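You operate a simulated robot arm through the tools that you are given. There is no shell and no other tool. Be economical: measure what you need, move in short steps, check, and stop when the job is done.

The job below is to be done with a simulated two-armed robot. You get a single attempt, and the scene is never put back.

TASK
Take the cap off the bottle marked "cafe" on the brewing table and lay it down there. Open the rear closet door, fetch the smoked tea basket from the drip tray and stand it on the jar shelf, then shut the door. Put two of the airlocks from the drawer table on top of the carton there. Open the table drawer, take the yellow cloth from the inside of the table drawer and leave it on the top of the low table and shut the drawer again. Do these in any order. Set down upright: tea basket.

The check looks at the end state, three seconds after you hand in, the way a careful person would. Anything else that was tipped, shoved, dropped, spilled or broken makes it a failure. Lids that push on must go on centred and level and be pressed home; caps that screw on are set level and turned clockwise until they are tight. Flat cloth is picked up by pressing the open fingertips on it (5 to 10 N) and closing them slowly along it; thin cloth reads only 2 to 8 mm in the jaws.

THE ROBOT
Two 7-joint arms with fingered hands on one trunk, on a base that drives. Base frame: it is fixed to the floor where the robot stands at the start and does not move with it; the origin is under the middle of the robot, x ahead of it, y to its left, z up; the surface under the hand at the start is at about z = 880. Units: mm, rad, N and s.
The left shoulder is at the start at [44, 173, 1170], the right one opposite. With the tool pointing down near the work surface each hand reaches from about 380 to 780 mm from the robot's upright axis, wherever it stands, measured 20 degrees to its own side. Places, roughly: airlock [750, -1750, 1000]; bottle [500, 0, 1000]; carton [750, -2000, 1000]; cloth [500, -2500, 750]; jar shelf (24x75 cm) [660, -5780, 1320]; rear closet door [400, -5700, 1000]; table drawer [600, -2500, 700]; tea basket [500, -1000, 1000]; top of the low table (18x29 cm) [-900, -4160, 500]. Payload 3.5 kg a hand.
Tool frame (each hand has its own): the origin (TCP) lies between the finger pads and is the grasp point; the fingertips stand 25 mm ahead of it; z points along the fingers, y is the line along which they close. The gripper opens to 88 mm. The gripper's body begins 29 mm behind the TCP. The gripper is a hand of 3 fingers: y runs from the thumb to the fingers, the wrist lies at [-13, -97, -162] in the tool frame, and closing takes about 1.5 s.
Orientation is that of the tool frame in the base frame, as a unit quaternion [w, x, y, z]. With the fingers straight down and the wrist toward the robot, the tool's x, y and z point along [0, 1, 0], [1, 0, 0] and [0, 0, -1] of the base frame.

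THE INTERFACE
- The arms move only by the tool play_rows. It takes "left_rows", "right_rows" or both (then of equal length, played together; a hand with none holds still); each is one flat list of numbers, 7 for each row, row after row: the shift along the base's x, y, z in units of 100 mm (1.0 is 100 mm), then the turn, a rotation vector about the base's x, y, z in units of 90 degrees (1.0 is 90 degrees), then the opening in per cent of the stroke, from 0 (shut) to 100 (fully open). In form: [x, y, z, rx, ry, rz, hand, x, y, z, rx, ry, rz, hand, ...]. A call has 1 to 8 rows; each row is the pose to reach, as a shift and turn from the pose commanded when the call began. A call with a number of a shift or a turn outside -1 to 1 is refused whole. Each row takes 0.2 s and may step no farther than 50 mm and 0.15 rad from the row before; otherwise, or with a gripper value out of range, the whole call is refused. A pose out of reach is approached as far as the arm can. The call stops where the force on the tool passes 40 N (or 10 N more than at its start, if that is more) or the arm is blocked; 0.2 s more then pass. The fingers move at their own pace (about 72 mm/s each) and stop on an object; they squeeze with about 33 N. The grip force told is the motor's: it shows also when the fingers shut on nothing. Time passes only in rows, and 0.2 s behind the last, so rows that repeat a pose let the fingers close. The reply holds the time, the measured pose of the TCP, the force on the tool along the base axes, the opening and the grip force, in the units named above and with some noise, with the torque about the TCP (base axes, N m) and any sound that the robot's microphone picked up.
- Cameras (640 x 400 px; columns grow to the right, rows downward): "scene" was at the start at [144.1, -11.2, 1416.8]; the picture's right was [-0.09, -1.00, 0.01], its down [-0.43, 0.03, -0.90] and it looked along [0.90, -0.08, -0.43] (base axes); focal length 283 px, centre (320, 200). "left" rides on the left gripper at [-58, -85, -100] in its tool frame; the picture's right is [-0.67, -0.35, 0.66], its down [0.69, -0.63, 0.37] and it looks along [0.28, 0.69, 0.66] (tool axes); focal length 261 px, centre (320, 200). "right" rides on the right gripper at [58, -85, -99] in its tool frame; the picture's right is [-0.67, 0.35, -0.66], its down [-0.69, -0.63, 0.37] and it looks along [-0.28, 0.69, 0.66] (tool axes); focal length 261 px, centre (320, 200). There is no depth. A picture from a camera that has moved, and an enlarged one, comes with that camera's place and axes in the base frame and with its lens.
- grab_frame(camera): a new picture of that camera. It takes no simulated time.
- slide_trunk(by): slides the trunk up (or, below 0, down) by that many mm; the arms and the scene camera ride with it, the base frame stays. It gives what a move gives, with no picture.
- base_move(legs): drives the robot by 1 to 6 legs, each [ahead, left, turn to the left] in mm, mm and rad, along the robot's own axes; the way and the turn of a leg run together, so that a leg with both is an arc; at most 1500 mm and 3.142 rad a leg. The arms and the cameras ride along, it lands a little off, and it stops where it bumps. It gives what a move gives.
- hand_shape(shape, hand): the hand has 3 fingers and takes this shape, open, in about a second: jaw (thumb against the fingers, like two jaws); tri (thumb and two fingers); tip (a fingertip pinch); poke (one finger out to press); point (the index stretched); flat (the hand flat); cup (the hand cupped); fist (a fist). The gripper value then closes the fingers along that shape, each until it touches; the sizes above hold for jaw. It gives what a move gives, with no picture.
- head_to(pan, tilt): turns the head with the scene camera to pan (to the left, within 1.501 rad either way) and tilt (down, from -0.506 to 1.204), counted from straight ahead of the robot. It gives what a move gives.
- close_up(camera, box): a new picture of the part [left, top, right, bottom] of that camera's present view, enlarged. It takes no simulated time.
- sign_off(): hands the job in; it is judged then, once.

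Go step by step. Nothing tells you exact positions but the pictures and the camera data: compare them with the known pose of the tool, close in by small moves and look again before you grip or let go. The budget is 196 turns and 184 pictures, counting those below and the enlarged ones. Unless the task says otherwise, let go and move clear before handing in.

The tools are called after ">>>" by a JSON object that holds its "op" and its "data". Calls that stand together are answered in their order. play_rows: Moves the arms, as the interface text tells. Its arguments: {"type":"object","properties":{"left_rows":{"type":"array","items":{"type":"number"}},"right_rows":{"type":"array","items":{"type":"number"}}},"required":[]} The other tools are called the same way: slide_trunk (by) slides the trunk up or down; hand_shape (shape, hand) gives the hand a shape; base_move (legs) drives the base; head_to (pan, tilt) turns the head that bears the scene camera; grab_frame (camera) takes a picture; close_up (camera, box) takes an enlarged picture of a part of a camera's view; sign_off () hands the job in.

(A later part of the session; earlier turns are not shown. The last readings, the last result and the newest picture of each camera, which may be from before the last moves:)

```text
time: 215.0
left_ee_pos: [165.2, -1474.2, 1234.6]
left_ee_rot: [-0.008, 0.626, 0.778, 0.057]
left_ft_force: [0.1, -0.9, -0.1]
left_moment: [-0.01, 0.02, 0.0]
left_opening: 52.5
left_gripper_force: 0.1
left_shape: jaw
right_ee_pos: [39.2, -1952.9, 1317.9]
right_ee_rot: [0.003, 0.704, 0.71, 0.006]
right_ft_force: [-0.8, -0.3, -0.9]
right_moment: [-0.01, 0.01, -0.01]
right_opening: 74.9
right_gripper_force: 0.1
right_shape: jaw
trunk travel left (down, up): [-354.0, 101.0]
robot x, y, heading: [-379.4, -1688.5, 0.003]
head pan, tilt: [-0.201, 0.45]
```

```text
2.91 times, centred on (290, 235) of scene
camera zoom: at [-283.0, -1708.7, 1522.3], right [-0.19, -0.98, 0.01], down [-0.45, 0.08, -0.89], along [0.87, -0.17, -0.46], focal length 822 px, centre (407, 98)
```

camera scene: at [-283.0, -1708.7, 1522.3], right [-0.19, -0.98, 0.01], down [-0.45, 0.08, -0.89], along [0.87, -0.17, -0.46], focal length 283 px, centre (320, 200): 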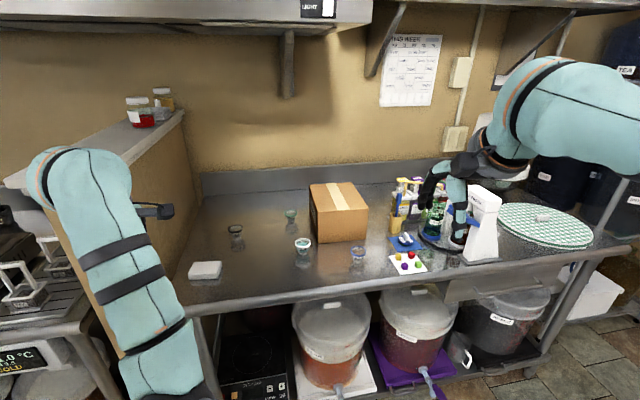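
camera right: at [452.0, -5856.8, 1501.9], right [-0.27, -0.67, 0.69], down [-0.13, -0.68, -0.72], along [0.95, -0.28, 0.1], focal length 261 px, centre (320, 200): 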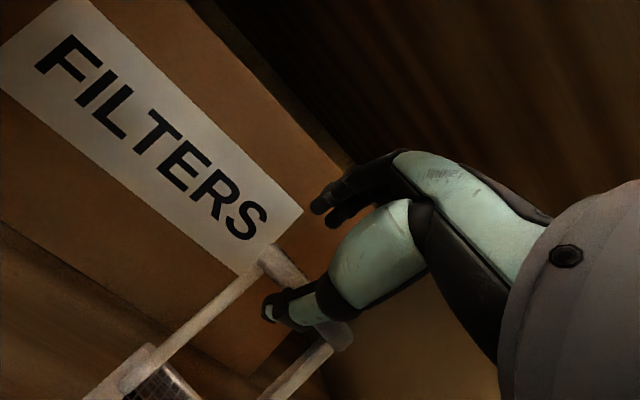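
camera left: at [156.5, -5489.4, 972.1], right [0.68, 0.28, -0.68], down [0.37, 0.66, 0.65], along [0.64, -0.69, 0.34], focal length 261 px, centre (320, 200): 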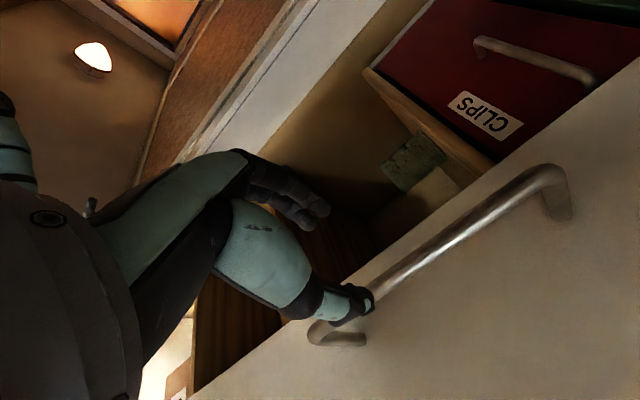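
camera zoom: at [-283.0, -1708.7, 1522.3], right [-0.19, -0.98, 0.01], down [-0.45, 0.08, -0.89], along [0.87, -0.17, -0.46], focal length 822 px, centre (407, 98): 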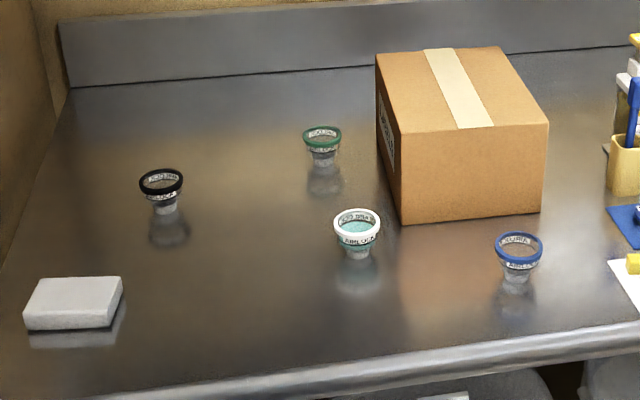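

Four airlocks; I'll take white (≈[546, −1808]) and blue (≈[456, −1988]); carton top is z ≈ 1018, x 577–813, y −1876…−2059. Moving into position.

>>> {"op": "base_move", "data": {"legs": [[0, -50, 0], [360, 0, 0]]}}

>>> {"op": "play_rows", "data": {"right_rows": [0.2, 0.3, -0.3, 0, 0, 0, 100, 0.4, 0.6, -0.6, 0, 0, 0, 100, 0.6, 0.9, -0.9, 0, 0, 0, 100, 0.8, 1, -1, 0, 0, 0, 100]}}

>>> {"op": "grab_frame", "data": {"camera": "scene"}}

>>> {"op": "grab_frame", "data": {"camera": "right"}}

```text
time: 217.8
left_ee_pos: [517.3, -1512.3, 1235.6]
left_ee_rot: [-0.009, 0.621, 0.782, 0.056]
left_ft_force: [0.0, -1.1, 0.3]
left_moment: [0.0, -0.01, -0.03]
left_opening: 52.9
left_gripper_force: 0.1
left_shape: jaw
right_ee_pos: [398.2, -1992.5, 1317.9]
right_ee_rot: [0.004, 0.7, 0.714, 0.006]
right_ft_force: [-0.7, 0.1, 0.8]
right_moment: [-0.02, -0.04, -0.01]
right_opening: 74.5
right_gripper_force: 0.1
right_shape: jaw
trunk travel left (down, up): [-354.0, 101.0]
robot x, y, heading: [-21.2, -1733.0, 0.021]
head pan, tilt: [-0.201, 0.45]
```

```text
time: 218.8
left_ee_pos: [519.7, -1512.2, 1234.7]
left_ee_rot: [-0.01, 0.621, 0.782, 0.055]
left_ft_force: [0.8, 0.0, -0.1]
left_moment: [0.0, 0.04, 0.05]
left_opening: 53.0
left_gripper_force: 0.0
left_shape: jaw
right_ee_pos: [482.0, -1891.3, 1217.8]
right_ee_rot: [0.002, 0.701, 0.713, 0.006]
right_ft_force: [-0.3, 0.0, 0.1]
right_moment: [-0.04, -0.02, -0.02]
right_opening: 87.5
right_gripper_force: 0.0
right_shape: jaw
trunk travel left (down, up): [-354.0, 101.0]
robot x, y, heading: [-20.7, -1736.3, 0.022]
head pan, tilt: [-0.201, 0.45]
```

```text
61 pictures are left
camera scene: at [74.7, -1752.2, 1522.3], right [-0.18, -0.98, 0.01], down [-0.45, 0.08, -0.89], along [0.87, -0.16, -0.46], focal length 283 px, centre (320, 200)
```

scene: 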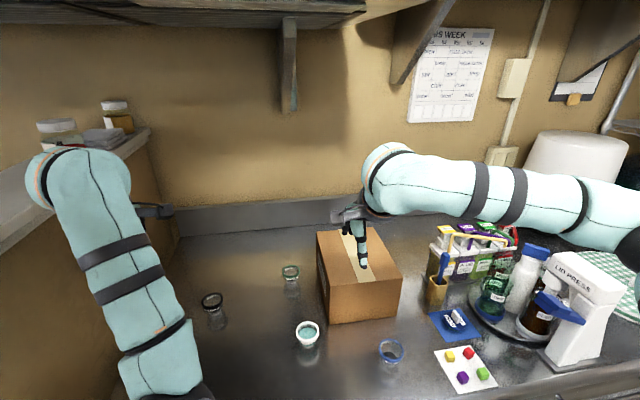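

```text
60 pictures are left
camera right: at [394.1, -1835.3, 1316.7], right [0.35, -0.67, 0.66], down [-0.61, -0.7, -0.37], along [0.71, -0.27, -0.65], focal length 261 px, centre (320, 200)
```

right: 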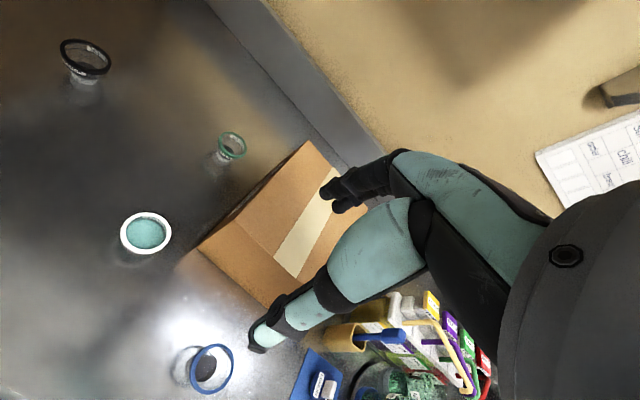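

>>> {"op": "close_up", "data": {"camera": "right", "box": [100, 120, 260, 400]}}

>>> {"op": "close_up", "data": {"camera": "scene", "box": [190, 250, 420, 380]}}

```text
1.43 times, centred on (180, 260) of right
camera zoom: at [394.1, -1835.3, 1316.7], right [0.35, -0.67, 0.66], down [-0.61, -0.7, -0.37], along [0.71, -0.27, -0.65], focal length 372 px, centre (520, 114)
```

zoom: 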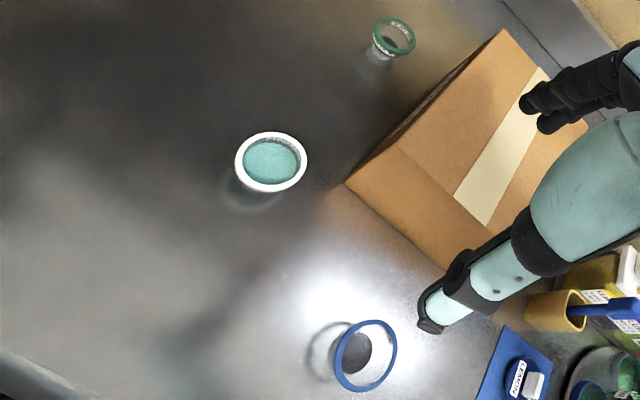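

```text
2.78 times, centred on (305, 315) of scene
camera zoom: at [74.7, -1752.2, 1522.3], right [-0.18, -0.98, 0.01], down [-0.45, 0.08, -0.89], along [0.87, -0.16, -0.46], focal length 786 px, centre (362, -120)
```

zoom: 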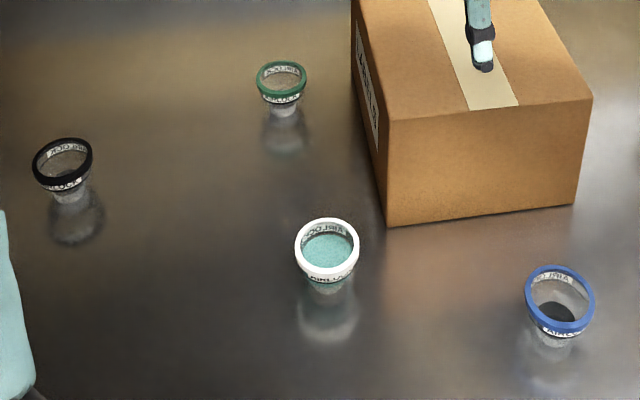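

I'll use the empty blue one ([451, −1986, rim 924]) and the green one ([742, −1786, 930]), leaving the filled white one. Moving over blue.

>>> {"op": "play_rows", "data": {"right_rows": [-0.1, -0.3, -0.2, 0, 0, 0, 100, -0.2, -0.6, -0.4, 0, 0, 0, 100, -0.31, -0.95, -0.7, 0, 0, 0, 100, -0.31, -0.95, -1, 0, 0, 0, 100]}}

>>> {"op": "play_rows", "data": {"right_rows": [0, 0, -0.4, 0, 0, 0, 100, 0, 0, -0.8, 0, 0, 0, 100, 0, 0, -1, 0, 0, 0, 100]}}

>>> {"op": "grab_frame", "data": {"camera": "right"}}

>>> {"op": "close_up", "data": {"camera": "scene", "box": [320, 230, 480, 390]}}

```text
time: 219.8
left_ee_pos: [518.7, -1511.7, 1235.2]
left_ee_rot: [-0.01, 0.62, 0.783, 0.057]
left_ft_force: [0.6, -0.1, -0.6]
left_moment: [-0.01, 0.01, 0.01]
left_opening: 52.7
left_gripper_force: 0.1
left_shape: jaw
right_ee_pos: [451.0, -1986.6, 1118.0]
right_ee_rot: [0.003, 0.7, 0.714, 0.006]
right_ft_force: [-0.2, -0.2, -0.4]
right_moment: [0.01, 0.01, -0.01]
right_opening: 87.6
right_gripper_force: 0.1
right_shape: jaw
trunk travel left (down, up): [-354.0, 101.0]
robot x, y, heading: [-22.7, -1735.7, 0.021]
head pan, tilt: [-0.201, 0.45]
```

```text
time: 220.7
left_ee_pos: [518.8, -1511.2, 1234.7]
left_ee_rot: [-0.01, 0.62, 0.783, 0.057]
left_ft_force: [-0.5, 0.3, -0.1]
left_moment: [0.02, 0.01, -0.02]
left_opening: 52.8
left_gripper_force: 0.1
left_shape: jaw
right_ee_pos: [449.9, -1987.2, 1019.3]
right_ee_rot: [0.003, 0.701, 0.714, 0.006]
right_ft_force: [-0.5, -0.7, 0.1]
right_moment: [0.01, 0.0, 0.0]
right_opening: 87.4
right_gripper_force: 0.1
right_shape: jaw
trunk travel left (down, up): [-354.0, 101.0]
robot x, y, heading: [-25.0, -1733.7, 0.023]
head pan, tilt: [-0.201, 0.45]
```

```text
57 pictures are left
camera right: at [361.9, -1932.2, 1115.8], right [0.35, -0.66, 0.66], down [-0.61, -0.7, -0.38], along [0.71, -0.27, -0.65], focal length 261 px, centre (320, 200)
```

right: 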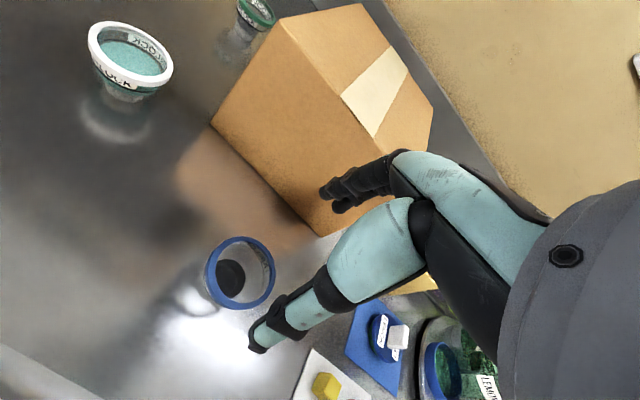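

```text
2.50 times, centred on (400, 310) of scene
camera zoom: at [73.7, -1752.4, 1522.3], right [-0.18, -0.98, 0.01], down [-0.45, 0.08, -0.89], along [0.87, -0.16, -0.46], focal length 706 px, centre (120, -75)
```

zoom: 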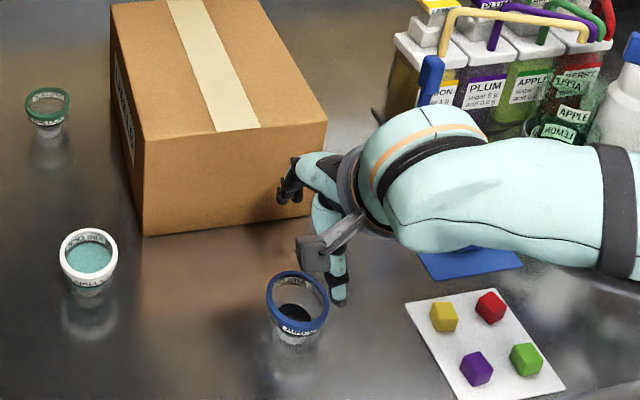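

>>> {"op": "play_rows", "data": {"right_rows": [-0.01, 0.03, -0.4, 0, 0, 0, 100, -0.01, 0.03, -0.7, 0, 0, 0, 100, -0.01, 0.03, -0.93, 0, 0, 0, 100]}}

>>> {"op": "grab_frame", "data": {"camera": "right"}}

```text
time: 221.4
left_ee_pos: [517.8, -1511.2, 1234.1]
left_ee_rot: [-0.01, 0.62, 0.783, 0.057]
left_ft_force: [-0.2, 0.3, -1.2]
left_moment: [0.01, 0.01, -0.04]
left_opening: 52.8
left_gripper_force: 0.1
left_shape: jaw
right_ee_pos: [448.6, -1982.9, 925.8]
right_ee_rot: [0.003, 0.701, 0.714, 0.005]
right_ft_force: [0.6, -0.5, -0.7]
right_moment: [-0.04, -0.03, 0.04]
right_opening: 87.7
right_gripper_force: 0.1
right_shape: jaw
trunk travel left (down, up): [-354.0, 101.0]
robot x, y, heading: [-20.0, -1734.2, 0.021]
head pan, tilt: [-0.201, 0.45]
```

```text
55 pictures are left
camera right: at [360.8, -1928.2, 1023.1], right [0.35, -0.66, 0.66], down [-0.61, -0.7, -0.37], along [0.71, -0.27, -0.65], focal length 261 px, centre (320, 200)
```

right: 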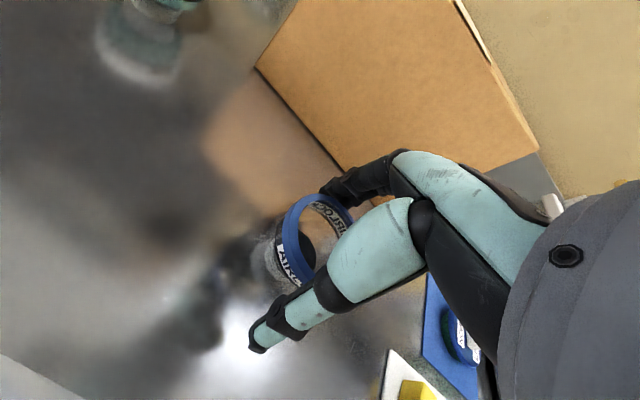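

>>> {"op": "play_rows", "data": {"right_rows": [0, 0, 0, 0, 0, 0, 80, 0, 0, 0, 0, 0, 0, 70, 0, 0, 0, 0, 0, 0, 60, 0, 0, 0, 0, 0, 0, 50, 0, 0, 0, 0, 0, 0, 40, 0, 0, 0, 0, 0, 0, 30, 0, 0, 0, 0, 0, 0, 20, 0, 0, 0, 0, 0, 0, 20]}}

>>> {"op": "close_up", "data": {"camera": "right", "box": [220, 150, 420, 350]}}

```text
time: 223.2
left_ee_pos: [519.4, -1512.3, 1235.1]
left_ee_rot: [-0.009, 0.62, 0.782, 0.056]
left_ft_force: [-0.5, 0.4, 0.6]
left_moment: [0.02, 0.0, -0.01]
left_opening: 52.9
left_gripper_force: 0.0
left_shape: jaw
right_ee_pos: [449.3, -1984.5, 926.3]
right_ee_rot: [0.004, 0.7, 0.714, 0.006]
right_ft_force: [-0.2, 0.0, -0.3]
right_moment: [0.01, 0.03, 0.01]
right_opening: 39.4
right_gripper_force: 32.9
right_shape: jaw
trunk travel left (down, up): [-354.0, 101.0]
robot x, y, heading: [-19.3, -1735.2, 0.018]
head pan, tilt: [-0.201, 0.45]
```

```text
2.00 times, centred on (320, 250) of right
camera zoom: at [360.8, -1928.1, 1023.4], right [0.35, -0.67, 0.66], down [-0.61, -0.7, -0.38], along [0.71, -0.27, -0.65], focal length 521 px, centre (320, 100)
```

zoom: 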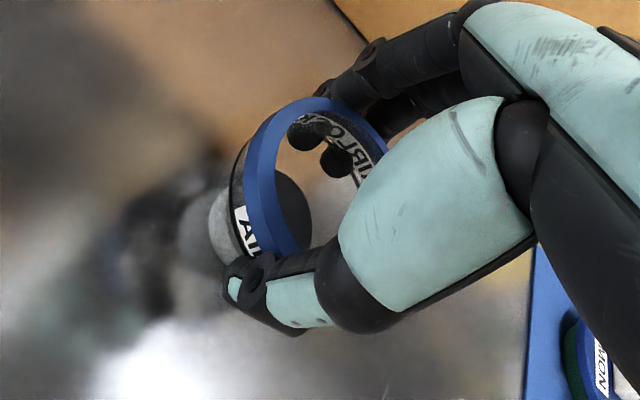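

Blue is gripped under its rim. Lifting it and carrying it over the carton.

>>> {"op": "play_rows", "data": {"right_rows": [0, 0, 0.2, 0, 0, 0, 20, 0, 0, 0.5, 0, 0, 0, 20, 0, 0, 0.8, 0, 0, 0, 20, 0, 0, 1, 0, 0, 0, 20]}}

>>> {"op": "play_rows", "data": {"right_rows": [0, 0, 0.3, 0, 0, 0, 20, 0, 0, 0.7, 0, 0, 0, 20, 0.3, 0, 0.9, 0, 0, 0, 20, 0.6, 0, 0.9, 0, 0, 0, 20, 1, -0.05, 0.9, 0, 0, 0, 20]}}

>>> {"op": "play_rows", "data": {"right_rows": [0.3, 0, 0, 0, 0, 0, 20, 0.6, 0, 0, 0, 0, 0, 20, 0.9, -0.05, -0.1, 0, 0, 0, 20]}}

>>> {"op": "grab_frame", "data": {"camera": "right"}}

>>> {"op": "close_up", "data": {"camera": "scene", "box": [280, 180, 440, 340]}}

```text
time: 224.2
left_ee_pos: [518.2, -1512.9, 1235.3]
left_ee_rot: [-0.01, 0.62, 0.782, 0.057]
left_ft_force: [-0.2, -0.3, 1.1]
left_moment: [-0.03, 0.04, -0.02]
left_opening: 52.7
left_gripper_force: 0.1
left_shape: jaw
right_ee_pos: [448.1, -1983.5, 1025.7]
right_ee_rot: [0.003, 0.7, 0.714, 0.005]
right_ft_force: [-0.1, -0.5, -0.6]
right_moment: [0.04, -0.04, 0.01]
right_opening: 38.9
right_gripper_force: 33.2
right_shape: jaw
trunk travel left (down, up): [-354.0, 101.0]
robot x, y, heading: [-21.8, -1731.6, 0.02]
head pan, tilt: [-0.201, 0.45]
```

```text
time: 225.4
left_ee_pos: [519.6, -1511.7, 1234.6]
left_ee_rot: [-0.01, 0.62, 0.782, 0.055]
left_ft_force: [0.0, 0.1, 0.4]
left_moment: [0.0, -0.02, 0.0]
left_opening: 52.6
left_gripper_force: 0.1
left_shape: jaw
right_ee_pos: [549.9, -1989.3, 1115.5]
right_ee_rot: [0.003, 0.701, 0.714, 0.004]
right_ft_force: [-0.2, -0.6, -0.9]
right_moment: [0.01, 0.03, -0.03]
right_opening: 38.4
right_gripper_force: 33.3
right_shape: jaw
trunk travel left (down, up): [-354.0, 101.0]
robot x, y, heading: [-22.7, -1733.3, 0.02]
head pan, tilt: [-0.201, 0.45]
```

```text
time: 226.2
left_ee_pos: [519.6, -1512.6, 1234.4]
left_ee_rot: [-0.01, 0.62, 0.782, 0.055]
left_ft_force: [0.3, -0.7, 0.0]
left_moment: [0.01, 0.01, 0.0]
left_opening: 52.8
left_gripper_force: 0.1
left_shape: jaw
right_ee_pos: [638.1, -1994.8, 1104.7]
right_ee_rot: [0.002, 0.7, 0.714, 0.005]
right_ft_force: [0.4, -1.0, 0.3]
right_moment: [0.01, 0.01, -0.01]
right_opening: 38.1
right_gripper_force: 32.7
right_shape: jaw
trunk travel left (down, up): [-354.0, 101.0]
robot x, y, heading: [-23.0, -1734.1, 0.022]
head pan, tilt: [-0.201, 0.45]
```

```text
53 pictures are left
camera right: at [550.3, -1938.8, 1202.5], right [0.35, -0.67, 0.66], down [-0.61, -0.7, -0.37], along [0.71, -0.27, -0.65], focal length 261 px, centre (320, 200)
```

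right: 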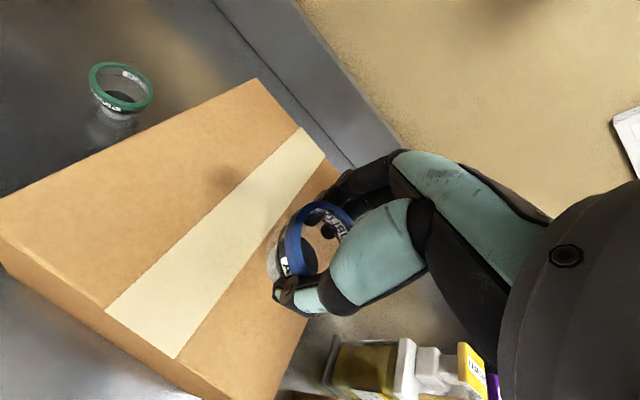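

```text
2.50 times, centred on (360, 260) of scene
camera zoom: at [74.7, -1752.3, 1522.3], right [-0.18, -0.98, 0.01], down [-0.45, 0.08, -0.89], along [0.87, -0.16, -0.46], focal length 706 px, centre (220, 50)
```

zoom: 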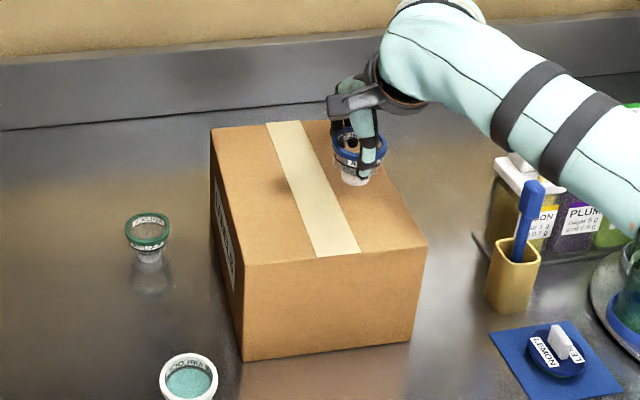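

>>> {"op": "play_rows", "data": {"right_rows": [0, 0, -0.15, 0, 0, 0, 20, 0, 0, -0.3, 0, 0, 0, 20, 0, 0, -0.36, 0, 0, 0, 20]}}

>>> {"op": "play_rows", "data": {"right_rows": [0, 0, -0.02, 0, 0, 0, 20, 0, 0, -0.04, 0, 0, 0, 20]}}

>>> {"op": "close_up", "data": {"camera": "scene", "box": [330, 190, 400, 260]}}

```text
time: 227.1
left_ee_pos: [517.5, -1511.3, 1235.2]
left_ee_rot: [-0.009, 0.62, 0.783, 0.057]
left_ft_force: [0.1, -0.6, -0.2]
left_moment: [0.03, 0.0, -0.02]
left_opening: 52.8
left_gripper_force: 0.1
left_shape: jaw
right_ee_pos: [636.7, -1994.7, 1068.5]
right_ee_rot: [0.004, 0.701, 0.713, 0.005]
right_ft_force: [-0.2, -0.1, 0.4]
right_moment: [0.06, 0.01, 0.01]
right_opening: 38.0
right_gripper_force: 32.8
right_shape: jaw
trunk travel left (down, up): [-354.0, 101.0]
robot x, y, heading: [-23.0, -1734.6, 0.022]
head pan, tilt: [-0.201, 0.45]
```

```text
time: 227.7
left_ee_pos: [518.4, -1511.4, 1234.7]
left_ee_rot: [-0.009, 0.62, 0.783, 0.057]
left_ft_force: [0.0, 0.3, -0.4]
left_moment: [0.01, -0.04, 0.0]
left_opening: 52.8
left_gripper_force: 0.0
left_shape: jaw
right_ee_pos: [637.0, -1994.0, 1064.3]
right_ee_rot: [0.004, 0.701, 0.713, 0.005]
right_ft_force: [0.8, 0.0, 3.2]
right_moment: [0.0, -0.04, 0.0]
right_opening: 38.1
right_gripper_force: 32.6
right_shape: jaw
trunk travel left (down, up): [-354.0, 101.0]
robot x, y, heading: [-19.2, -1733.9, 0.019]
head pan, tilt: [-0.201, 0.45]
```

```text
5.71 times, centred on (365, 225) of scene
camera zoom: at [73.1, -1752.3, 1522.5], right [-0.18, -0.98, 0.01], down [-0.45, 0.08, -0.89], along [0.87, -0.16, -0.46], focal length 1615 px, centre (63, 57)
```

zoom: 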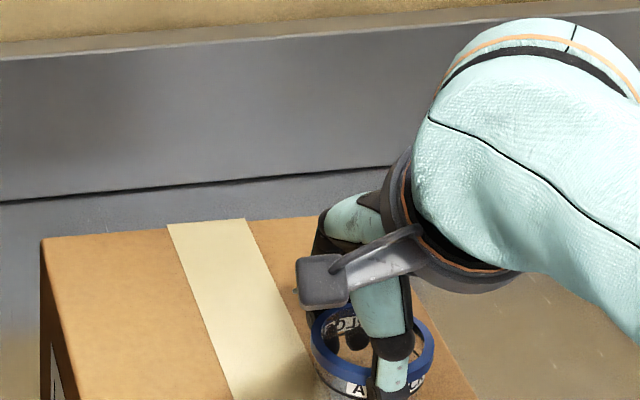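

Contact (3 N). Opening gently and rising.

>>> {"op": "play_rows", "data": {"right_rows": [0, 0, 0, 0, 0, 0, 50, 0, 0, 0, 0, 0, 0, 60, 0, 0, 0, 0, 0, 0, 75, 0, 0, 0, 0, 0, 0, 90, 0, 0, 0, 0, 0, 0, 100, 0, 0, 0, 0, 0, 0, 100]}}

>>> {"op": "play_rows", "data": {"right_rows": [0, 0, 0.3, 0, 0, 0, 100, 0, 0, 0.7, 0, 0, 0, 100, 0, 0, 1, 0, 0, 0, 100]}}

>>> {"op": "base_move", "data": {"legs": [[50, 0, -0.02]]}}

>>> {"op": "play_rows", "data": {"right_rows": [0, 0.3, 0.1, 0, 0, 0, 100, 0, 0.7, 0.1, 0, 0, 0, 100, 0.1, 1, 0.1, 0, 0, 0, 100]}}

>>> {"op": "play_rows", "data": {"right_rows": [0.2, 0.4, 0, 0, 0, 0, 100, 0.3, 0.8, 0, 0, 0, 0, 100, 0.35, 1, 0, 0, 0, 0, 100]}}

>>> {"op": "grab_frame", "data": {"camera": "right"}}

>>> {"op": "grab_frame", "data": {"camera": "scene"}}

```text
time: 229.1
left_ee_pos: [518.3, -1512.6, 1234.5]
left_ee_rot: [-0.01, 0.62, 0.782, 0.057]
left_ft_force: [0.5, 0.8, -0.5]
left_moment: [0.01, 0.0, -0.02]
left_opening: 52.8
left_gripper_force: 0.1
left_shape: jaw
right_ee_pos: [637.5, -1993.1, 1063.4]
right_ee_rot: [0.003, 0.7, 0.714, 0.006]
right_ft_force: [-0.6, -0.1, 0.5]
right_moment: [0.02, 0.04, 0.0]
right_opening: 87.6
right_gripper_force: 0.0
right_shape: jaw
trunk travel left (down, up): [-354.0, 101.0]
robot x, y, heading: [-25.5, -1733.2, 0.021]
head pan, tilt: [-0.201, 0.45]
```

```text
time: 229.8
left_ee_pos: [518.4, -1512.3, 1235.3]
left_ee_rot: [-0.009, 0.619, 0.783, 0.057]
left_ft_force: [-0.1, -0.5, 0.2]
left_moment: [0.01, 0.0, -0.01]
left_opening: 52.7
left_gripper_force: 0.0
left_shape: jaw
right_ee_pos: [638.7, -1995.4, 1166.4]
right_ee_rot: [0.005, 0.7, 0.714, 0.004]
right_ft_force: [0.4, 0.2, 0.6]
right_moment: [-0.04, 0.03, 0.0]
right_opening: 87.5
right_gripper_force: 0.0
right_shape: jaw
trunk travel left (down, up): [-354.0, 101.0]
robot x, y, heading: [-21.7, -1732.4, 0.017]
head pan, tilt: [-0.201, 0.45]
```

```text
time: 230.8
left_ee_pos: [565.8, -1521.9, 1237.9]
left_ee_rot: [-0.006, 0.628, 0.776, 0.059]
left_ft_force: [-0.3, -0.4, 1.1]
left_moment: [0.04, -0.02, 0.02]
left_opening: 52.8
left_gripper_force: 0.0
left_shape: jaw
right_ee_pos: [675.6, -2007.2, 1170.9]
right_ee_rot: [0.006, 0.708, 0.707, 0.008]
right_ft_force: [-0.5, -0.1, 0.4]
right_moment: [-0.02, -0.02, 0.0]
right_opening: 87.4
right_gripper_force: 0.1
right_shape: jaw
trunk travel left (down, up): [-354.0, 101.0]
robot x, y, heading: [27.8, -1733.2, 0.001]
head pan, tilt: [-0.201, 0.45]
```

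```text
time: 231.6
left_ee_pos: [573.6, -1521.5, 1234.7]
left_ee_rot: [-0.009, 0.628, 0.776, 0.056]
left_ft_force: [0.3, -1.4, -0.3]
left_moment: [0.01, 0.0, -0.01]
left_opening: 52.6
left_gripper_force: 0.1
left_shape: jaw
right_ee_pos: [694.6, -1906.3, 1175.3]
right_ee_rot: [0.002, 0.707, 0.707, 0.004]
right_ft_force: [-0.5, 0.8, -0.3]
right_moment: [0.03, 0.02, 0.01]
right_opening: 87.6
right_gripper_force: 0.0
right_shape: jaw
trunk travel left (down, up): [-354.0, 101.0]
robot x, y, heading: [29.4, -1733.8, -0.009]
head pan, tilt: [-0.201, 0.45]
```

```text
time: 232.4
left_ee_pos: [572.7, -1521.0, 1234.5]
left_ee_rot: [-0.009, 0.628, 0.776, 0.056]
left_ft_force: [0.4, 0.3, -0.9]
left_moment: [0.0, -0.03, -0.01]
left_opening: 52.5
left_gripper_force: 0.1
left_shape: jaw
right_ee_pos: [727.8, -1808.2, 1175.5]
right_ee_rot: [0.004, 0.707, 0.707, 0.005]
right_ft_force: [-0.1, 0.5, -0.1]
right_moment: [0.0, 0.0, 0.0]
right_opening: 87.6
right_gripper_force: 0.1
right_shape: jaw
trunk travel left (down, up): [-354.0, 101.0]
robot x, y, heading: [32.2, -1731.2, -0.001]
head pan, tilt: [-0.201, 0.45]
```

```text
50 pictures are left
camera right: at [641.2, -1750.9, 1273.6], right [0.34, -0.67, 0.66], down [-0.63, -0.68, -0.37], along [0.7, -0.28, -0.65], focal length 261 px, centre (320, 200)
```

right: 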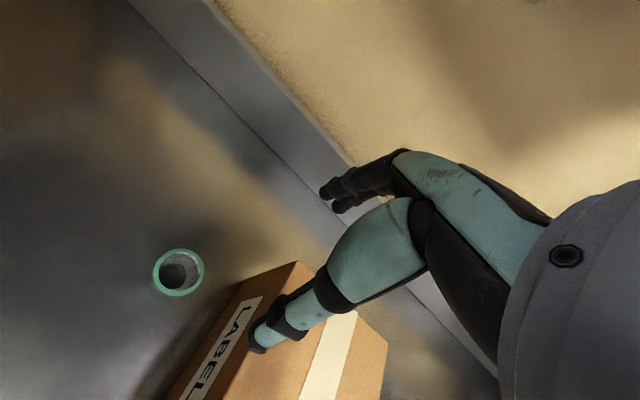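

```text
49 pictures are left
camera scene: at [122.4, -1753.9, 1522.4], right [-0.2, -0.98, 0.01], down [-0.45, 0.09, -0.89], along [0.87, -0.18, -0.46], focal length 283 px, centre (320, 200)
```

scene: 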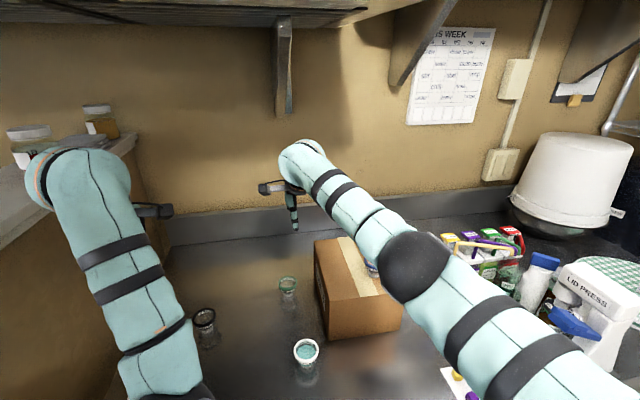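

Green rim centre is ≈[745, −1784]. Moving above and descending.

>>> {"op": "play_rows", "data": {"right_rows": [0.1, 0.12, -0.3, 0, 0, 0, 100, 0.17, 0.24, -0.7, 0, 0, 0, 100, 0.17, 0.24, -1, 0, 0, 0, 100]}}

>>> {"op": "play_rows", "data": {"right_rows": [0, 0, -0.3, 0, 0, 0, 100, 0, 0, -0.6, 0, 0, 0, 100]}}

>>> {"op": "grab_frame", "data": {"camera": "right"}}

```text
time: 233.2
left_ee_pos: [572.2, -1523.9, 1235.6]
left_ee_rot: [-0.009, 0.628, 0.776, 0.056]
left_ft_force: [-0.6, -1.2, -0.5]
left_moment: [-0.01, 0.02, 0.03]
left_opening: 52.8
left_gripper_force: 0.1
left_shape: jaw
right_ee_pos: [729.1, -1792.0, 1077.2]
right_ee_rot: [0.003, 0.707, 0.707, 0.005]
right_ft_force: [0.3, -1.2, 0.1]
right_moment: [0.0, -0.03, -0.03]
right_opening: 87.7
right_gripper_force: 0.1
right_shape: jaw
right hand out of reach, approached as far as the arm can: row 1, 2, 3
trunk travel left (down, up): [-354.0, 101.0]
robot x, y, heading: [29.8, -1736.3, -0.001]
head pan, tilt: [-0.201, 0.45]
```

```text
time: 233.8
left_ee_pos: [574.0, -1521.8, 1235.3]
left_ee_rot: [-0.008, 0.627, 0.777, 0.056]
left_ft_force: [0.9, 0.3, -0.1]
left_moment: [0.03, 0.03, 0.02]
left_opening: 52.9
left_gripper_force: 0.0
left_shape: jaw
right_ee_pos: [720.8, -1796.3, 1016.6]
right_ee_rot: [0.004, 0.708, 0.706, 0.006]
right_ft_force: [-0.3, 0.3, -0.2]
right_moment: [-0.03, 0.02, 0.02]
right_opening: 87.8
right_gripper_force: 0.0
right_shape: jaw
right hand out of reach, approached as far as the arm can: row 1, 2
trunk travel left (down, up): [-354.0, 101.0]
robot x, y, heading: [29.2, -1731.6, -0.004]
head pan, tilt: [-0.201, 0.45]
```

```text
48 pictures are left
camera right: at [634.3, -1739.0, 1114.3], right [0.34, -0.67, 0.66], down [-0.63, -0.68, -0.38], along [0.7, -0.28, -0.65], focal length 261 px, centre (320, 200)
```

right: 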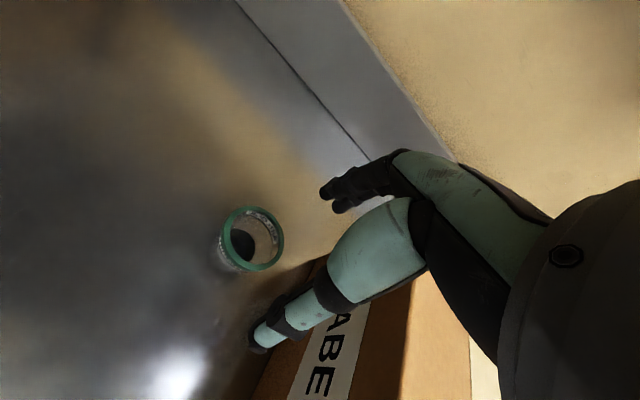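

Just out of reach. Raising the hand, lowering the trunk 130 mm and easing ahead 20 mm.

>>> {"op": "play_rows", "data": {"right_rows": [0, 0, 0.4, 0, 0, 0, 100, 0, 0, 0.8, 0, 0, 0, 100, -0.1, 0, 1, 0, 0, 0, 100]}}

>>> {"op": "slide_trunk", "data": {"by": -130}}

>>> {"op": "base_move", "data": {"legs": [[20, 0, 0]]}}

>>> {"op": "grab_frame", "data": {"camera": "right"}}

```text
time: 234.6
left_ee_pos: [571.4, -1521.7, 1235.0]
left_ee_rot: [-0.009, 0.627, 0.777, 0.057]
left_ft_force: [0.4, -0.2, -0.8]
left_moment: [0.0, 0.02, 0.0]
left_opening: 52.7
left_gripper_force: 0.0
left_shape: jaw
right_ee_pos: [729.4, -1789.9, 1116.9]
right_ee_rot: [0.003, 0.707, 0.707, 0.005]
right_ft_force: [-1.0, 0.1, 0.4]
right_moment: [0.02, -0.03, -0.01]
right_opening: 87.8
right_gripper_force: 0.1
right_shape: jaw
right hand out of reach, approached as far as the arm can: row 1, 2, 3
trunk travel left (down, up): [-354.0, 101.0]
robot x, y, heading: [28.3, -1733.3, -0.002]
head pan, tilt: [-0.201, 0.45]
```

```text
time: 236.2
left_ee_pos: [570.2, -1490.2, 1115.1]
left_ee_rot: [-0.01, 0.602, 0.795, 0.074]
left_ft_force: [0.6, 0.7, -0.7]
left_moment: [0.0, -0.02, 0.04]
left_opening: 52.9
left_gripper_force: 0.1
left_shape: jaw
right_ee_pos: [739.2, -1787.3, 908.2]
right_ee_rot: [-0.034, 0.706, 0.706, -0.032]
right_ft_force: [-1.2, 0.3, 13.4]
right_moment: [-0.15, -0.68, -0.04]
right_opening: 87.2
right_gripper_force: 0.1
right_shape: jaw
trunk travel left (down, up): [-224.0, 231.0]
robot x, y, heading: [29.5, -1734.7, 0.004]
head pan, tilt: [-0.201, 0.45]
```

```text
time: 236.9
left_ee_pos: [589.8, -1490.6, 1117.6]
left_ee_rot: [-0.008, 0.601, 0.796, 0.073]
left_ft_force: [0.3, 0.3, -0.2]
left_moment: [0.01, 0.0, -0.02]
left_opening: 52.6
left_gripper_force: 0.0
left_shape: jaw
right_ee_pos: [758.2, -1787.0, 907.8]
right_ee_rot: [-0.034, 0.706, 0.706, -0.033]
right_ft_force: [-5.0, -0.9, 18.4]
right_moment: [-0.17, -0.57, -0.06]
right_opening: 83.4
right_gripper_force: 0.1
right_shape: jaw
trunk travel left (down, up): [-224.0, 231.0]
robot x, y, heading: [44.2, -1733.8, 0.001]
head pan, tilt: [-0.201, 0.45]
```

```text
47 pictures are left
camera right: at [682.5, -1730.6, 1015.2], right [0.41, -0.67, 0.62], down [-0.66, -0.68, -0.31], along [0.63, -0.28, -0.72], focal length 261 px, centre (320, 200)
```

right: 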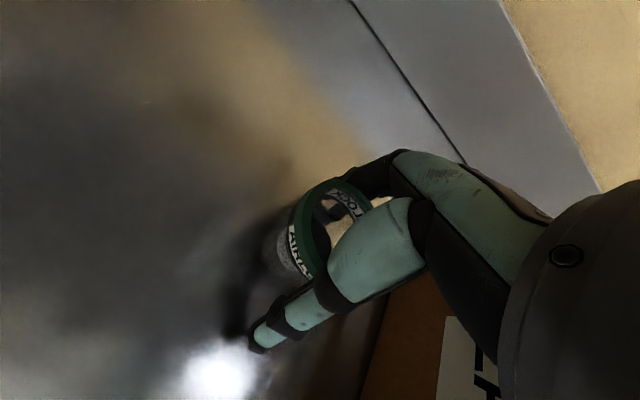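

The hand came down around the green airlock with fingertips on the table. Raising 14 mm and closing on it.

>>> {"op": "play_rows", "data": {"right_rows": [-0.03, 0, 0.07, 0, 0, 0, 95, -0.06, 0, 0.15, 0, 0, 0, 95]}}

>>> {"op": "close_up", "data": {"camera": "right", "box": [220, 150, 420, 350]}}

```text
time: 237.5
left_ee_pos: [593.7, -1488.1, 1116.2]
left_ee_rot: [-0.009, 0.599, 0.797, 0.075]
left_ft_force: [0.2, -0.2, 0.5]
left_moment: [-0.04, -0.04, -0.01]
left_opening: 52.8
left_gripper_force: 0.0
left_shape: jaw
right_ee_pos: [761.3, -1786.3, 921.4]
right_ee_rot: [-0.036, 0.706, 0.706, -0.035]
right_ft_force: [0.1, 0.2, -0.4]
right_moment: [0.01, -0.01, -0.01]
right_opening: 83.7
right_gripper_force: 0.1
right_shape: jaw
right hand out of reach, approached as far as the arm can: row 1, 2
trunk travel left (down, up): [-224.0, 231.0]
robot x, y, heading: [49.2, -1734.6, -0.001]
head pan, tilt: [-0.201, 0.45]
```

```text
2.00 times, centred on (320, 250) of right
camera zoom: at [686.3, -1728.3, 1027.5], right [0.41, -0.67, 0.62], down [-0.66, -0.68, -0.3], along [0.62, -0.28, -0.73], focal length 521 px, centre (320, 100)
```

zoom: 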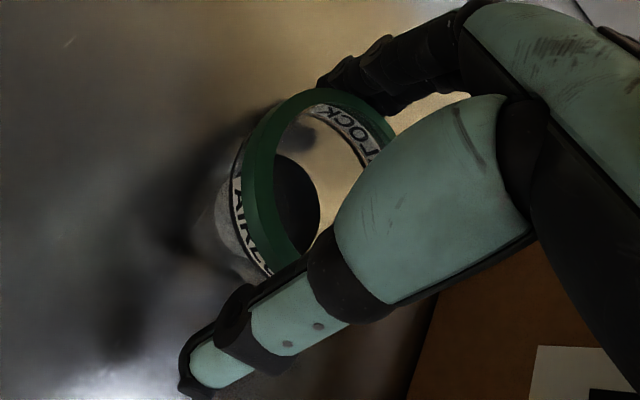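

>>> {"op": "play_rows", "data": {"right_rows": [0, 0, 0, 0, 0, 0, 80, 0, 0, 0, 0, 0, 0, 70, 0, 0, 0, 0, 0, 0, 60, 0, 0, 0, 0, 0, 0, 50, 0, 0, 0, 0, 0, 0, 40, 0, 0, 0, 0, 0, 0, 30, 0, 0, 0, 0, 0, 0, 20, 0, 0, 0, 0, 0, 0, 20]}}

>>> {"op": "close_up", "data": {"camera": "right", "box": [220, 150, 420, 350]}}

```text
time: 239.3
left_ee_pos: [592.3, -1488.9, 1116.8]
left_ee_rot: [-0.01, 0.599, 0.797, 0.073]
left_ft_force: [-0.1, 0.3, 0.5]
left_moment: [0.04, -0.02, -0.02]
left_opening: 52.8
left_gripper_force: 0.0
left_shape: jaw
right_ee_pos: [761.9, -1786.1, 920.5]
right_ee_rot: [-0.035, 0.706, 0.706, -0.034]
right_ft_force: [2.6, -0.2, 5.9]
right_moment: [0.03, -0.12, 0.0]
right_opening: 40.1
right_gripper_force: 33.2
right_shape: jaw
trunk travel left (down, up): [-224.0, 231.0]
robot x, y, heading: [45.3, -1734.0, 0.003]
head pan, tilt: [-0.201, 0.45]
```

```text
2.00 times, centred on (320, 250) of right
camera zoom: at [686.1, -1728.2, 1028.3], right [0.41, -0.67, 0.62], down [-0.66, -0.68, -0.3], along [0.63, -0.28, -0.73], focal length 521 px, centre (320, 100)
```

zoom: 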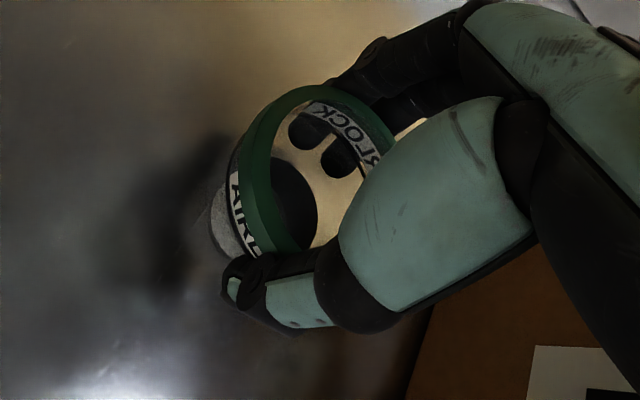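

Green gripped. Lifting and carrying it to the carton, left of the blue one.

>>> {"op": "play_rows", "data": {"right_rows": [0, 0, 0.2, 0, 0, 0, 20, 0, 0, 0.5, 0, 0, 0, 20, 0, 0, 0.8, 0, 0, 0, 20, 0, 0, 1, 0, 0, 0, 20]}}

>>> {"op": "play_rows", "data": {"right_rows": [-0.1, 0, 0.3, 0, 0, 0, 20, -0.3, 0, 0.7, 0, 0, 0, 20, -0.6, -0.2, 0.9, 0, 0, 0, 20, -0.9, -0.5, 0.9, 0, 0, 0, 20, -1, -0.9, 0.9, 0, 0, 0, 20]}}

>>> {"op": "play_rows", "data": {"right_rows": [0, -0.2, 0, 0, 0, 0, 20, 0, -0.38, 0, 0, 0, 0, 20]}}

>>> {"op": "grab_frame", "data": {"camera": "right"}}

>>> {"op": "close_up", "data": {"camera": "scene", "box": [260, 150, 440, 330]}}

```text
time: 240.3
left_ee_pos: [594.3, -1487.8, 1116.0]
left_ee_rot: [-0.01, 0.598, 0.798, 0.074]
left_ft_force: [0.1, 0.4, -0.3]
left_moment: [0.02, 0.0, 0.01]
left_opening: 52.8
left_gripper_force: 0.1
left_shape: jaw
right_ee_pos: [765.5, -1785.3, 1022.0]
right_ee_rot: [-0.036, 0.706, 0.706, -0.034]
right_ft_force: [-0.3, 0.1, -0.3]
right_moment: [0.04, -0.02, -0.01]
right_opening: 39.7
right_gripper_force: 32.7
right_shape: jaw
right hand out of reach, approached as far as the arm can: row 2, 3, 4
trunk travel left (down, up): [-224.0, 231.0]
robot x, y, heading: [49.8, -1731.4, 0.001]
head pan, tilt: [-0.201, 0.45]
```

```text
time: 241.5
left_ee_pos: [593.8, -1489.1, 1116.2]
left_ee_rot: [-0.011, 0.6, 0.797, 0.073]
left_ft_force: [-0.2, -0.2, 0.3]
left_moment: [0.0, 0.01, -0.01]
left_opening: 52.8
left_gripper_force: 0.0
left_shape: jaw
right_ee_pos: [764.6, -1857.1, 1136.3]
right_ee_rot: [-0.037, 0.707, 0.706, -0.034]
right_ft_force: [0.4, 0.0, -1.2]
right_moment: [0.01, 0.02, 0.01]
right_opening: 39.6
right_gripper_force: 32.8
right_shape: jaw
right hand out of reach, approached as far as the arm can: row 1, 2, 3, 4, 5
trunk travel left (down, up): [-224.0, 231.0]
robot x, y, heading: [46.7, -1731.0, 0.004]
head pan, tilt: [-0.201, 0.45]
```

```text
time: 242.1
left_ee_pos: [593.4, -1489.1, 1115.5]
left_ee_rot: [-0.01, 0.6, 0.797, 0.075]
left_ft_force: [0.5, -0.5, 0.7]
left_moment: [0.02, -0.05, 0.01]
left_opening: 53.1
left_gripper_force: 0.1
left_shape: jaw
right_ee_pos: [769.3, -1895.7, 1137.8]
right_ee_rot: [-0.035, 0.706, 0.706, -0.034]
right_ft_force: [-0.5, -0.5, -0.8]
right_moment: [-0.02, 0.03, 0.0]
right_opening: 39.7
right_gripper_force: 32.7
right_shape: jaw
right hand out of reach, approached as far as the arm can: row 1, 2
trunk travel left (down, up): [-224.0, 231.0]
robot x, y, heading: [43.0, -1734.5, -0.004]
head pan, tilt: [-0.201, 0.45]
```

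```text
44 pictures are left
camera right: at [694.1, -1838.5, 1245.0], right [0.41, -0.67, 0.62], down [-0.66, -0.68, -0.3], along [0.62, -0.28, -0.73], focal length 261 px, centre (320, 200)
```

right: 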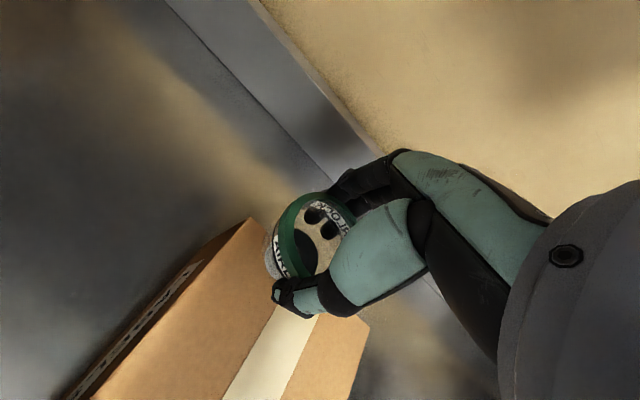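

```text
2.22 times, centred on (350, 240) of scene
camera zoom: at [202.9, -1754.9, 1375.3], right [-0.2, -0.98, 0.03], down [-0.55, 0.09, -0.83], along [0.81, -0.18, -0.56], focal length 628 px, centre (253, 111)
```

zoom: 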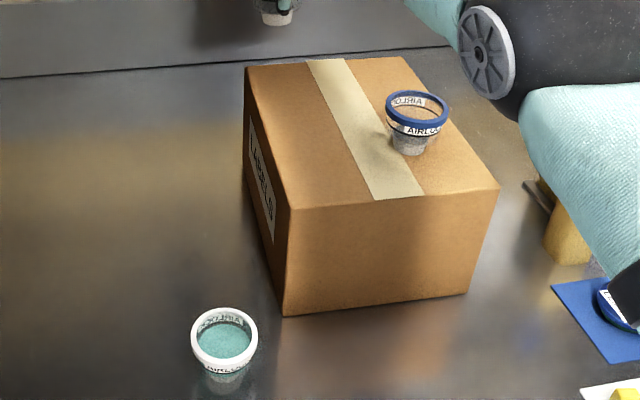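

Blue stands well on the carton. Pulling the green one back (commanded pose was beyond reach).

>>> {"op": "play_rows", "data": {"right_rows": [-0.3, 0, 0, 0, 0, 0, 20, -0.6, 0, 0, 0, 0, 0, 20, -0.9, 0, 0, 0, 0, 0, 20]}}

```text
time: 242.9
left_ee_pos: [594.0, -1487.7, 1115.3]
left_ee_rot: [-0.01, 0.599, 0.797, 0.074]
left_ft_force: [0.1, -0.1, -0.2]
left_moment: [0.03, 0.03, 0.01]
left_opening: 52.6
left_gripper_force: 0.1
left_shape: jaw
right_ee_pos: [765.0, -1891.1, 1156.9]
right_ee_rot: [-0.036, 0.706, 0.706, -0.034]
right_ft_force: [0.9, 0.4, -0.6]
right_moment: [0.02, 0.02, 0.0]
right_opening: 39.6
right_gripper_force: 33.3
right_shape: jaw
right hand out of reach, approached as far as the arm can: row 1, 2, 3
trunk travel left (down, up): [-224.0, 231.0]
robot x, y, heading: [47.4, -1730.9, 0.001]
head pan, tilt: [-0.201, 0.45]
```

>>> {"op": "play_rows", "data": {"right_rows": [-0.3, 0, -0.1, 0, 0, 0, 20, -0.6, 0, -0.3, 0, 0, 0, 20, -0.9, 0, -0.5, 0, 0, 0, 20]}}

```text
time: 243.7
left_ee_pos: [593.4, -1488.2, 1115.0]
left_ee_rot: [-0.01, 0.6, 0.797, 0.073]
left_ft_force: [0.0, -0.5, -0.1]
left_moment: [0.0, 0.05, 0.03]
left_opening: 52.7
left_gripper_force: 0.1
left_shape: jaw
right_ee_pos: [767.8, -1882.8, 1141.9]
right_ee_rot: [-0.036, 0.706, 0.706, -0.034]
right_ft_force: [0.6, 0.4, -0.8]
right_moment: [0.0, -0.01, -0.01]
right_opening: 38.3
right_gripper_force: 33.3
right_shape: jaw
right hand out of reach, approached as far as the arm can: row 1, 2, 3
trunk travel left (down, up): [-224.0, 231.0]
robot x, y, heading: [45.7, -1734.0, -0.005]
head pan, tilt: [-0.201, 0.45]
```

>>> {"op": "play_rows", "data": {"right_rows": [-0.45, 0, 0, 0, 0, 0, 20, -0.9, 0, 0, 0, 0, 0, 20, -1, 0, 0, 0, 0, 0, 20]}}

```text
time: 244.5
left_ee_pos: [593.6, -1487.6, 1115.8]
left_ee_rot: [-0.01, 0.599, 0.797, 0.074]
left_ft_force: [0.3, -0.5, 0.1]
left_moment: [0.01, 0.01, 0.01]
left_opening: 52.7
left_gripper_force: 0.0
left_shape: jaw
right_ee_pos: [756.8, -1866.9, 1174.7]
right_ee_rot: [-0.036, 0.706, 0.706, -0.034]
right_ft_force: [0.8, -0.1, 0.9]
right_moment: [0.01, -0.02, -0.02]
right_opening: 38.1
right_gripper_force: 33.0
right_shape: jaw
right hand out of reach, approached as far as the arm can: row 1, 2, 3
trunk travel left (down, up): [-224.0, 231.0]
robot x, y, heading: [47.2, -1735.8, -0.001]
head pan, tilt: [-0.201, 0.45]
```

>>> {"op": "play_rows", "data": {"right_rows": [-0.4, 0, 0, 0, 0, 0, 20, -0.8, 0, 0, 0, 0, 0, 20, -1, 0, 0, 0, 0, 0, 20, -1, 0, 0, 0, 0, 0, 20]}}

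>>> {"op": "grab_frame", "data": {"camera": "scene"}}

```text
time: 245.5
left_ee_pos: [593.7, -1488.6, 1115.2]
left_ee_rot: [-0.01, 0.599, 0.797, 0.074]
left_ft_force: [0.2, 0.4, 0.0]
left_moment: [0.01, 0.02, 0.04]
left_opening: 52.9
left_gripper_force: 0.0
left_shape: jaw
right_ee_pos: [741.2, -1846.1, 1204.3]
right_ee_rot: [-0.036, 0.706, 0.707, -0.035]
right_ft_force: [0.6, -0.1, -0.4]
right_moment: [-0.03, 0.0, 0.02]
right_opening: 38.0
right_gripper_force: 33.0
right_shape: jaw
right hand out of reach, approached as far as the arm can: row 1, 2, 3, 4
trunk travel left (down, up): [-224.0, 231.0]
robot x, y, heading: [46.4, -1734.9, -0.004]
head pan, tilt: [-0.201, 0.45]
```

```text
42 pictures are left
camera scene: at [202.7, -1753.8, 1375.4], right [-0.2, -0.98, 0.03], down [-0.55, 0.09, -0.83], along [0.81, -0.18, -0.56], focal length 283 px, centre (320, 200)
```

scene: 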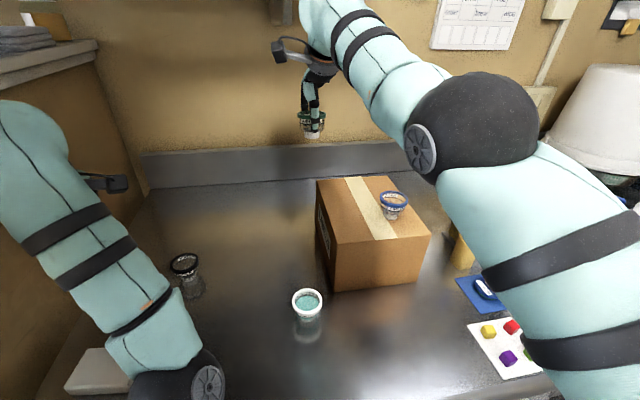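

Arm nearly straight; a bit more back and down brings it into reach.

>>> {"op": "play_rows", "data": {"right_rows": [-0.3, 0, -0.1, 0, 0, 0, 20, -0.6, 0, -0.2, 0, 0, 0, 20, -0.8, -0.3, -0.3, 0, 0, 0, 20]}}

```text
time: 246.3
left_ee_pos: [593.5, -1488.6, 1115.0]
left_ee_rot: [-0.01, 0.599, 0.797, 0.075]
left_ft_force: [1.2, -0.3, 0.2]
left_moment: [0.02, -0.02, -0.05]
left_opening: 52.8
left_gripper_force: 0.0
left_shape: jaw
right_ee_pos: [744.2, -1863.5, 1203.7]
right_ee_rot: [-0.037, 0.706, 0.706, -0.035]
right_ft_force: [-0.1, -0.5, 0.1]
right_moment: [0.0, 0.01, 0.0]
right_opening: 38.1
right_gripper_force: 32.4
right_shape: jaw
right hand out of reach, approached as far as the arm can: row 1, 2, 3
trunk travel left (down, up): [-224.0, 231.0]
robot x, y, heading: [44.7, -1731.5, 0.001]
head pan, tilt: [-0.201, 0.45]
```

>>> {"op": "play_rows", "data": {"right_rows": [-0.4, 0, -0.2, 0, 0, 0, 20, -0.8, 0, -0.4, 0, 0, 0, 20, -1, 0, -0.5, 0, 0, 0, 20, -1, 0, -0.5, 0, 0, 0, 20]}}

>>> {"op": "play_rows", "data": {"right_rows": [-0.4, 0, -0.2, 0, 0, 0, 20, -0.8, 0, -0.4, 0, 0, 0, 20, -1, 0, -0.5, 0, 0, 0, 20, -1, 0, -0.5, 0, 0, 0, 20]}}

```text
time: 247.3
left_ee_pos: [594.9, -1487.3, 1115.2]
left_ee_rot: [-0.01, 0.6, 0.797, 0.073]
left_ft_force: [-0.4, -0.7, -0.1]
left_moment: [0.03, -0.01, 0.02]
left_opening: 53.2
left_gripper_force: 0.0
left_shape: jaw
right_ee_pos: [746.8, -1847.7, 1191.7]
right_ee_rot: [-0.036, 0.706, 0.706, -0.036]
right_ft_force: [-0.4, 0.4, 0.2]
right_moment: [-0.02, 0.04, 0.01]
right_opening: 38.4
right_gripper_force: 32.8
right_shape: jaw
right hand out of reach, approached as far as the arm can: row 1, 2, 3, 4
trunk travel left (down, up): [-224.0, 231.0]
robot x, y, heading: [48.3, -1729.9, -0.007]
head pan, tilt: [-0.201, 0.45]
```

```text
time: 248.3
left_ee_pos: [593.6, -1488.1, 1115.2]
left_ee_rot: [-0.01, 0.599, 0.798, 0.075]
left_ft_force: [0.1, -0.2, -0.5]
left_moment: [-0.02, -0.01, -0.01]
left_opening: 52.7
left_gripper_force: 0.0
left_shape: jaw
right_ee_pos: [746.2, -1824.0, 1175.5]
right_ee_rot: [-0.036, 0.707, 0.706, -0.034]
right_ft_force: [0.5, -0.4, 0.0]
right_moment: [0.01, -0.02, 0.04]
right_opening: 38.3
right_gripper_force: 33.1
right_shape: jaw
right hand out of reach, approached as far as the arm can: row 1, 2, 3, 4
trunk travel left (down, up): [-224.0, 231.0]
robot x, y, heading: [46.2, -1734.2, -0.003]
head pan, tilt: [-0.201, 0.45]
```

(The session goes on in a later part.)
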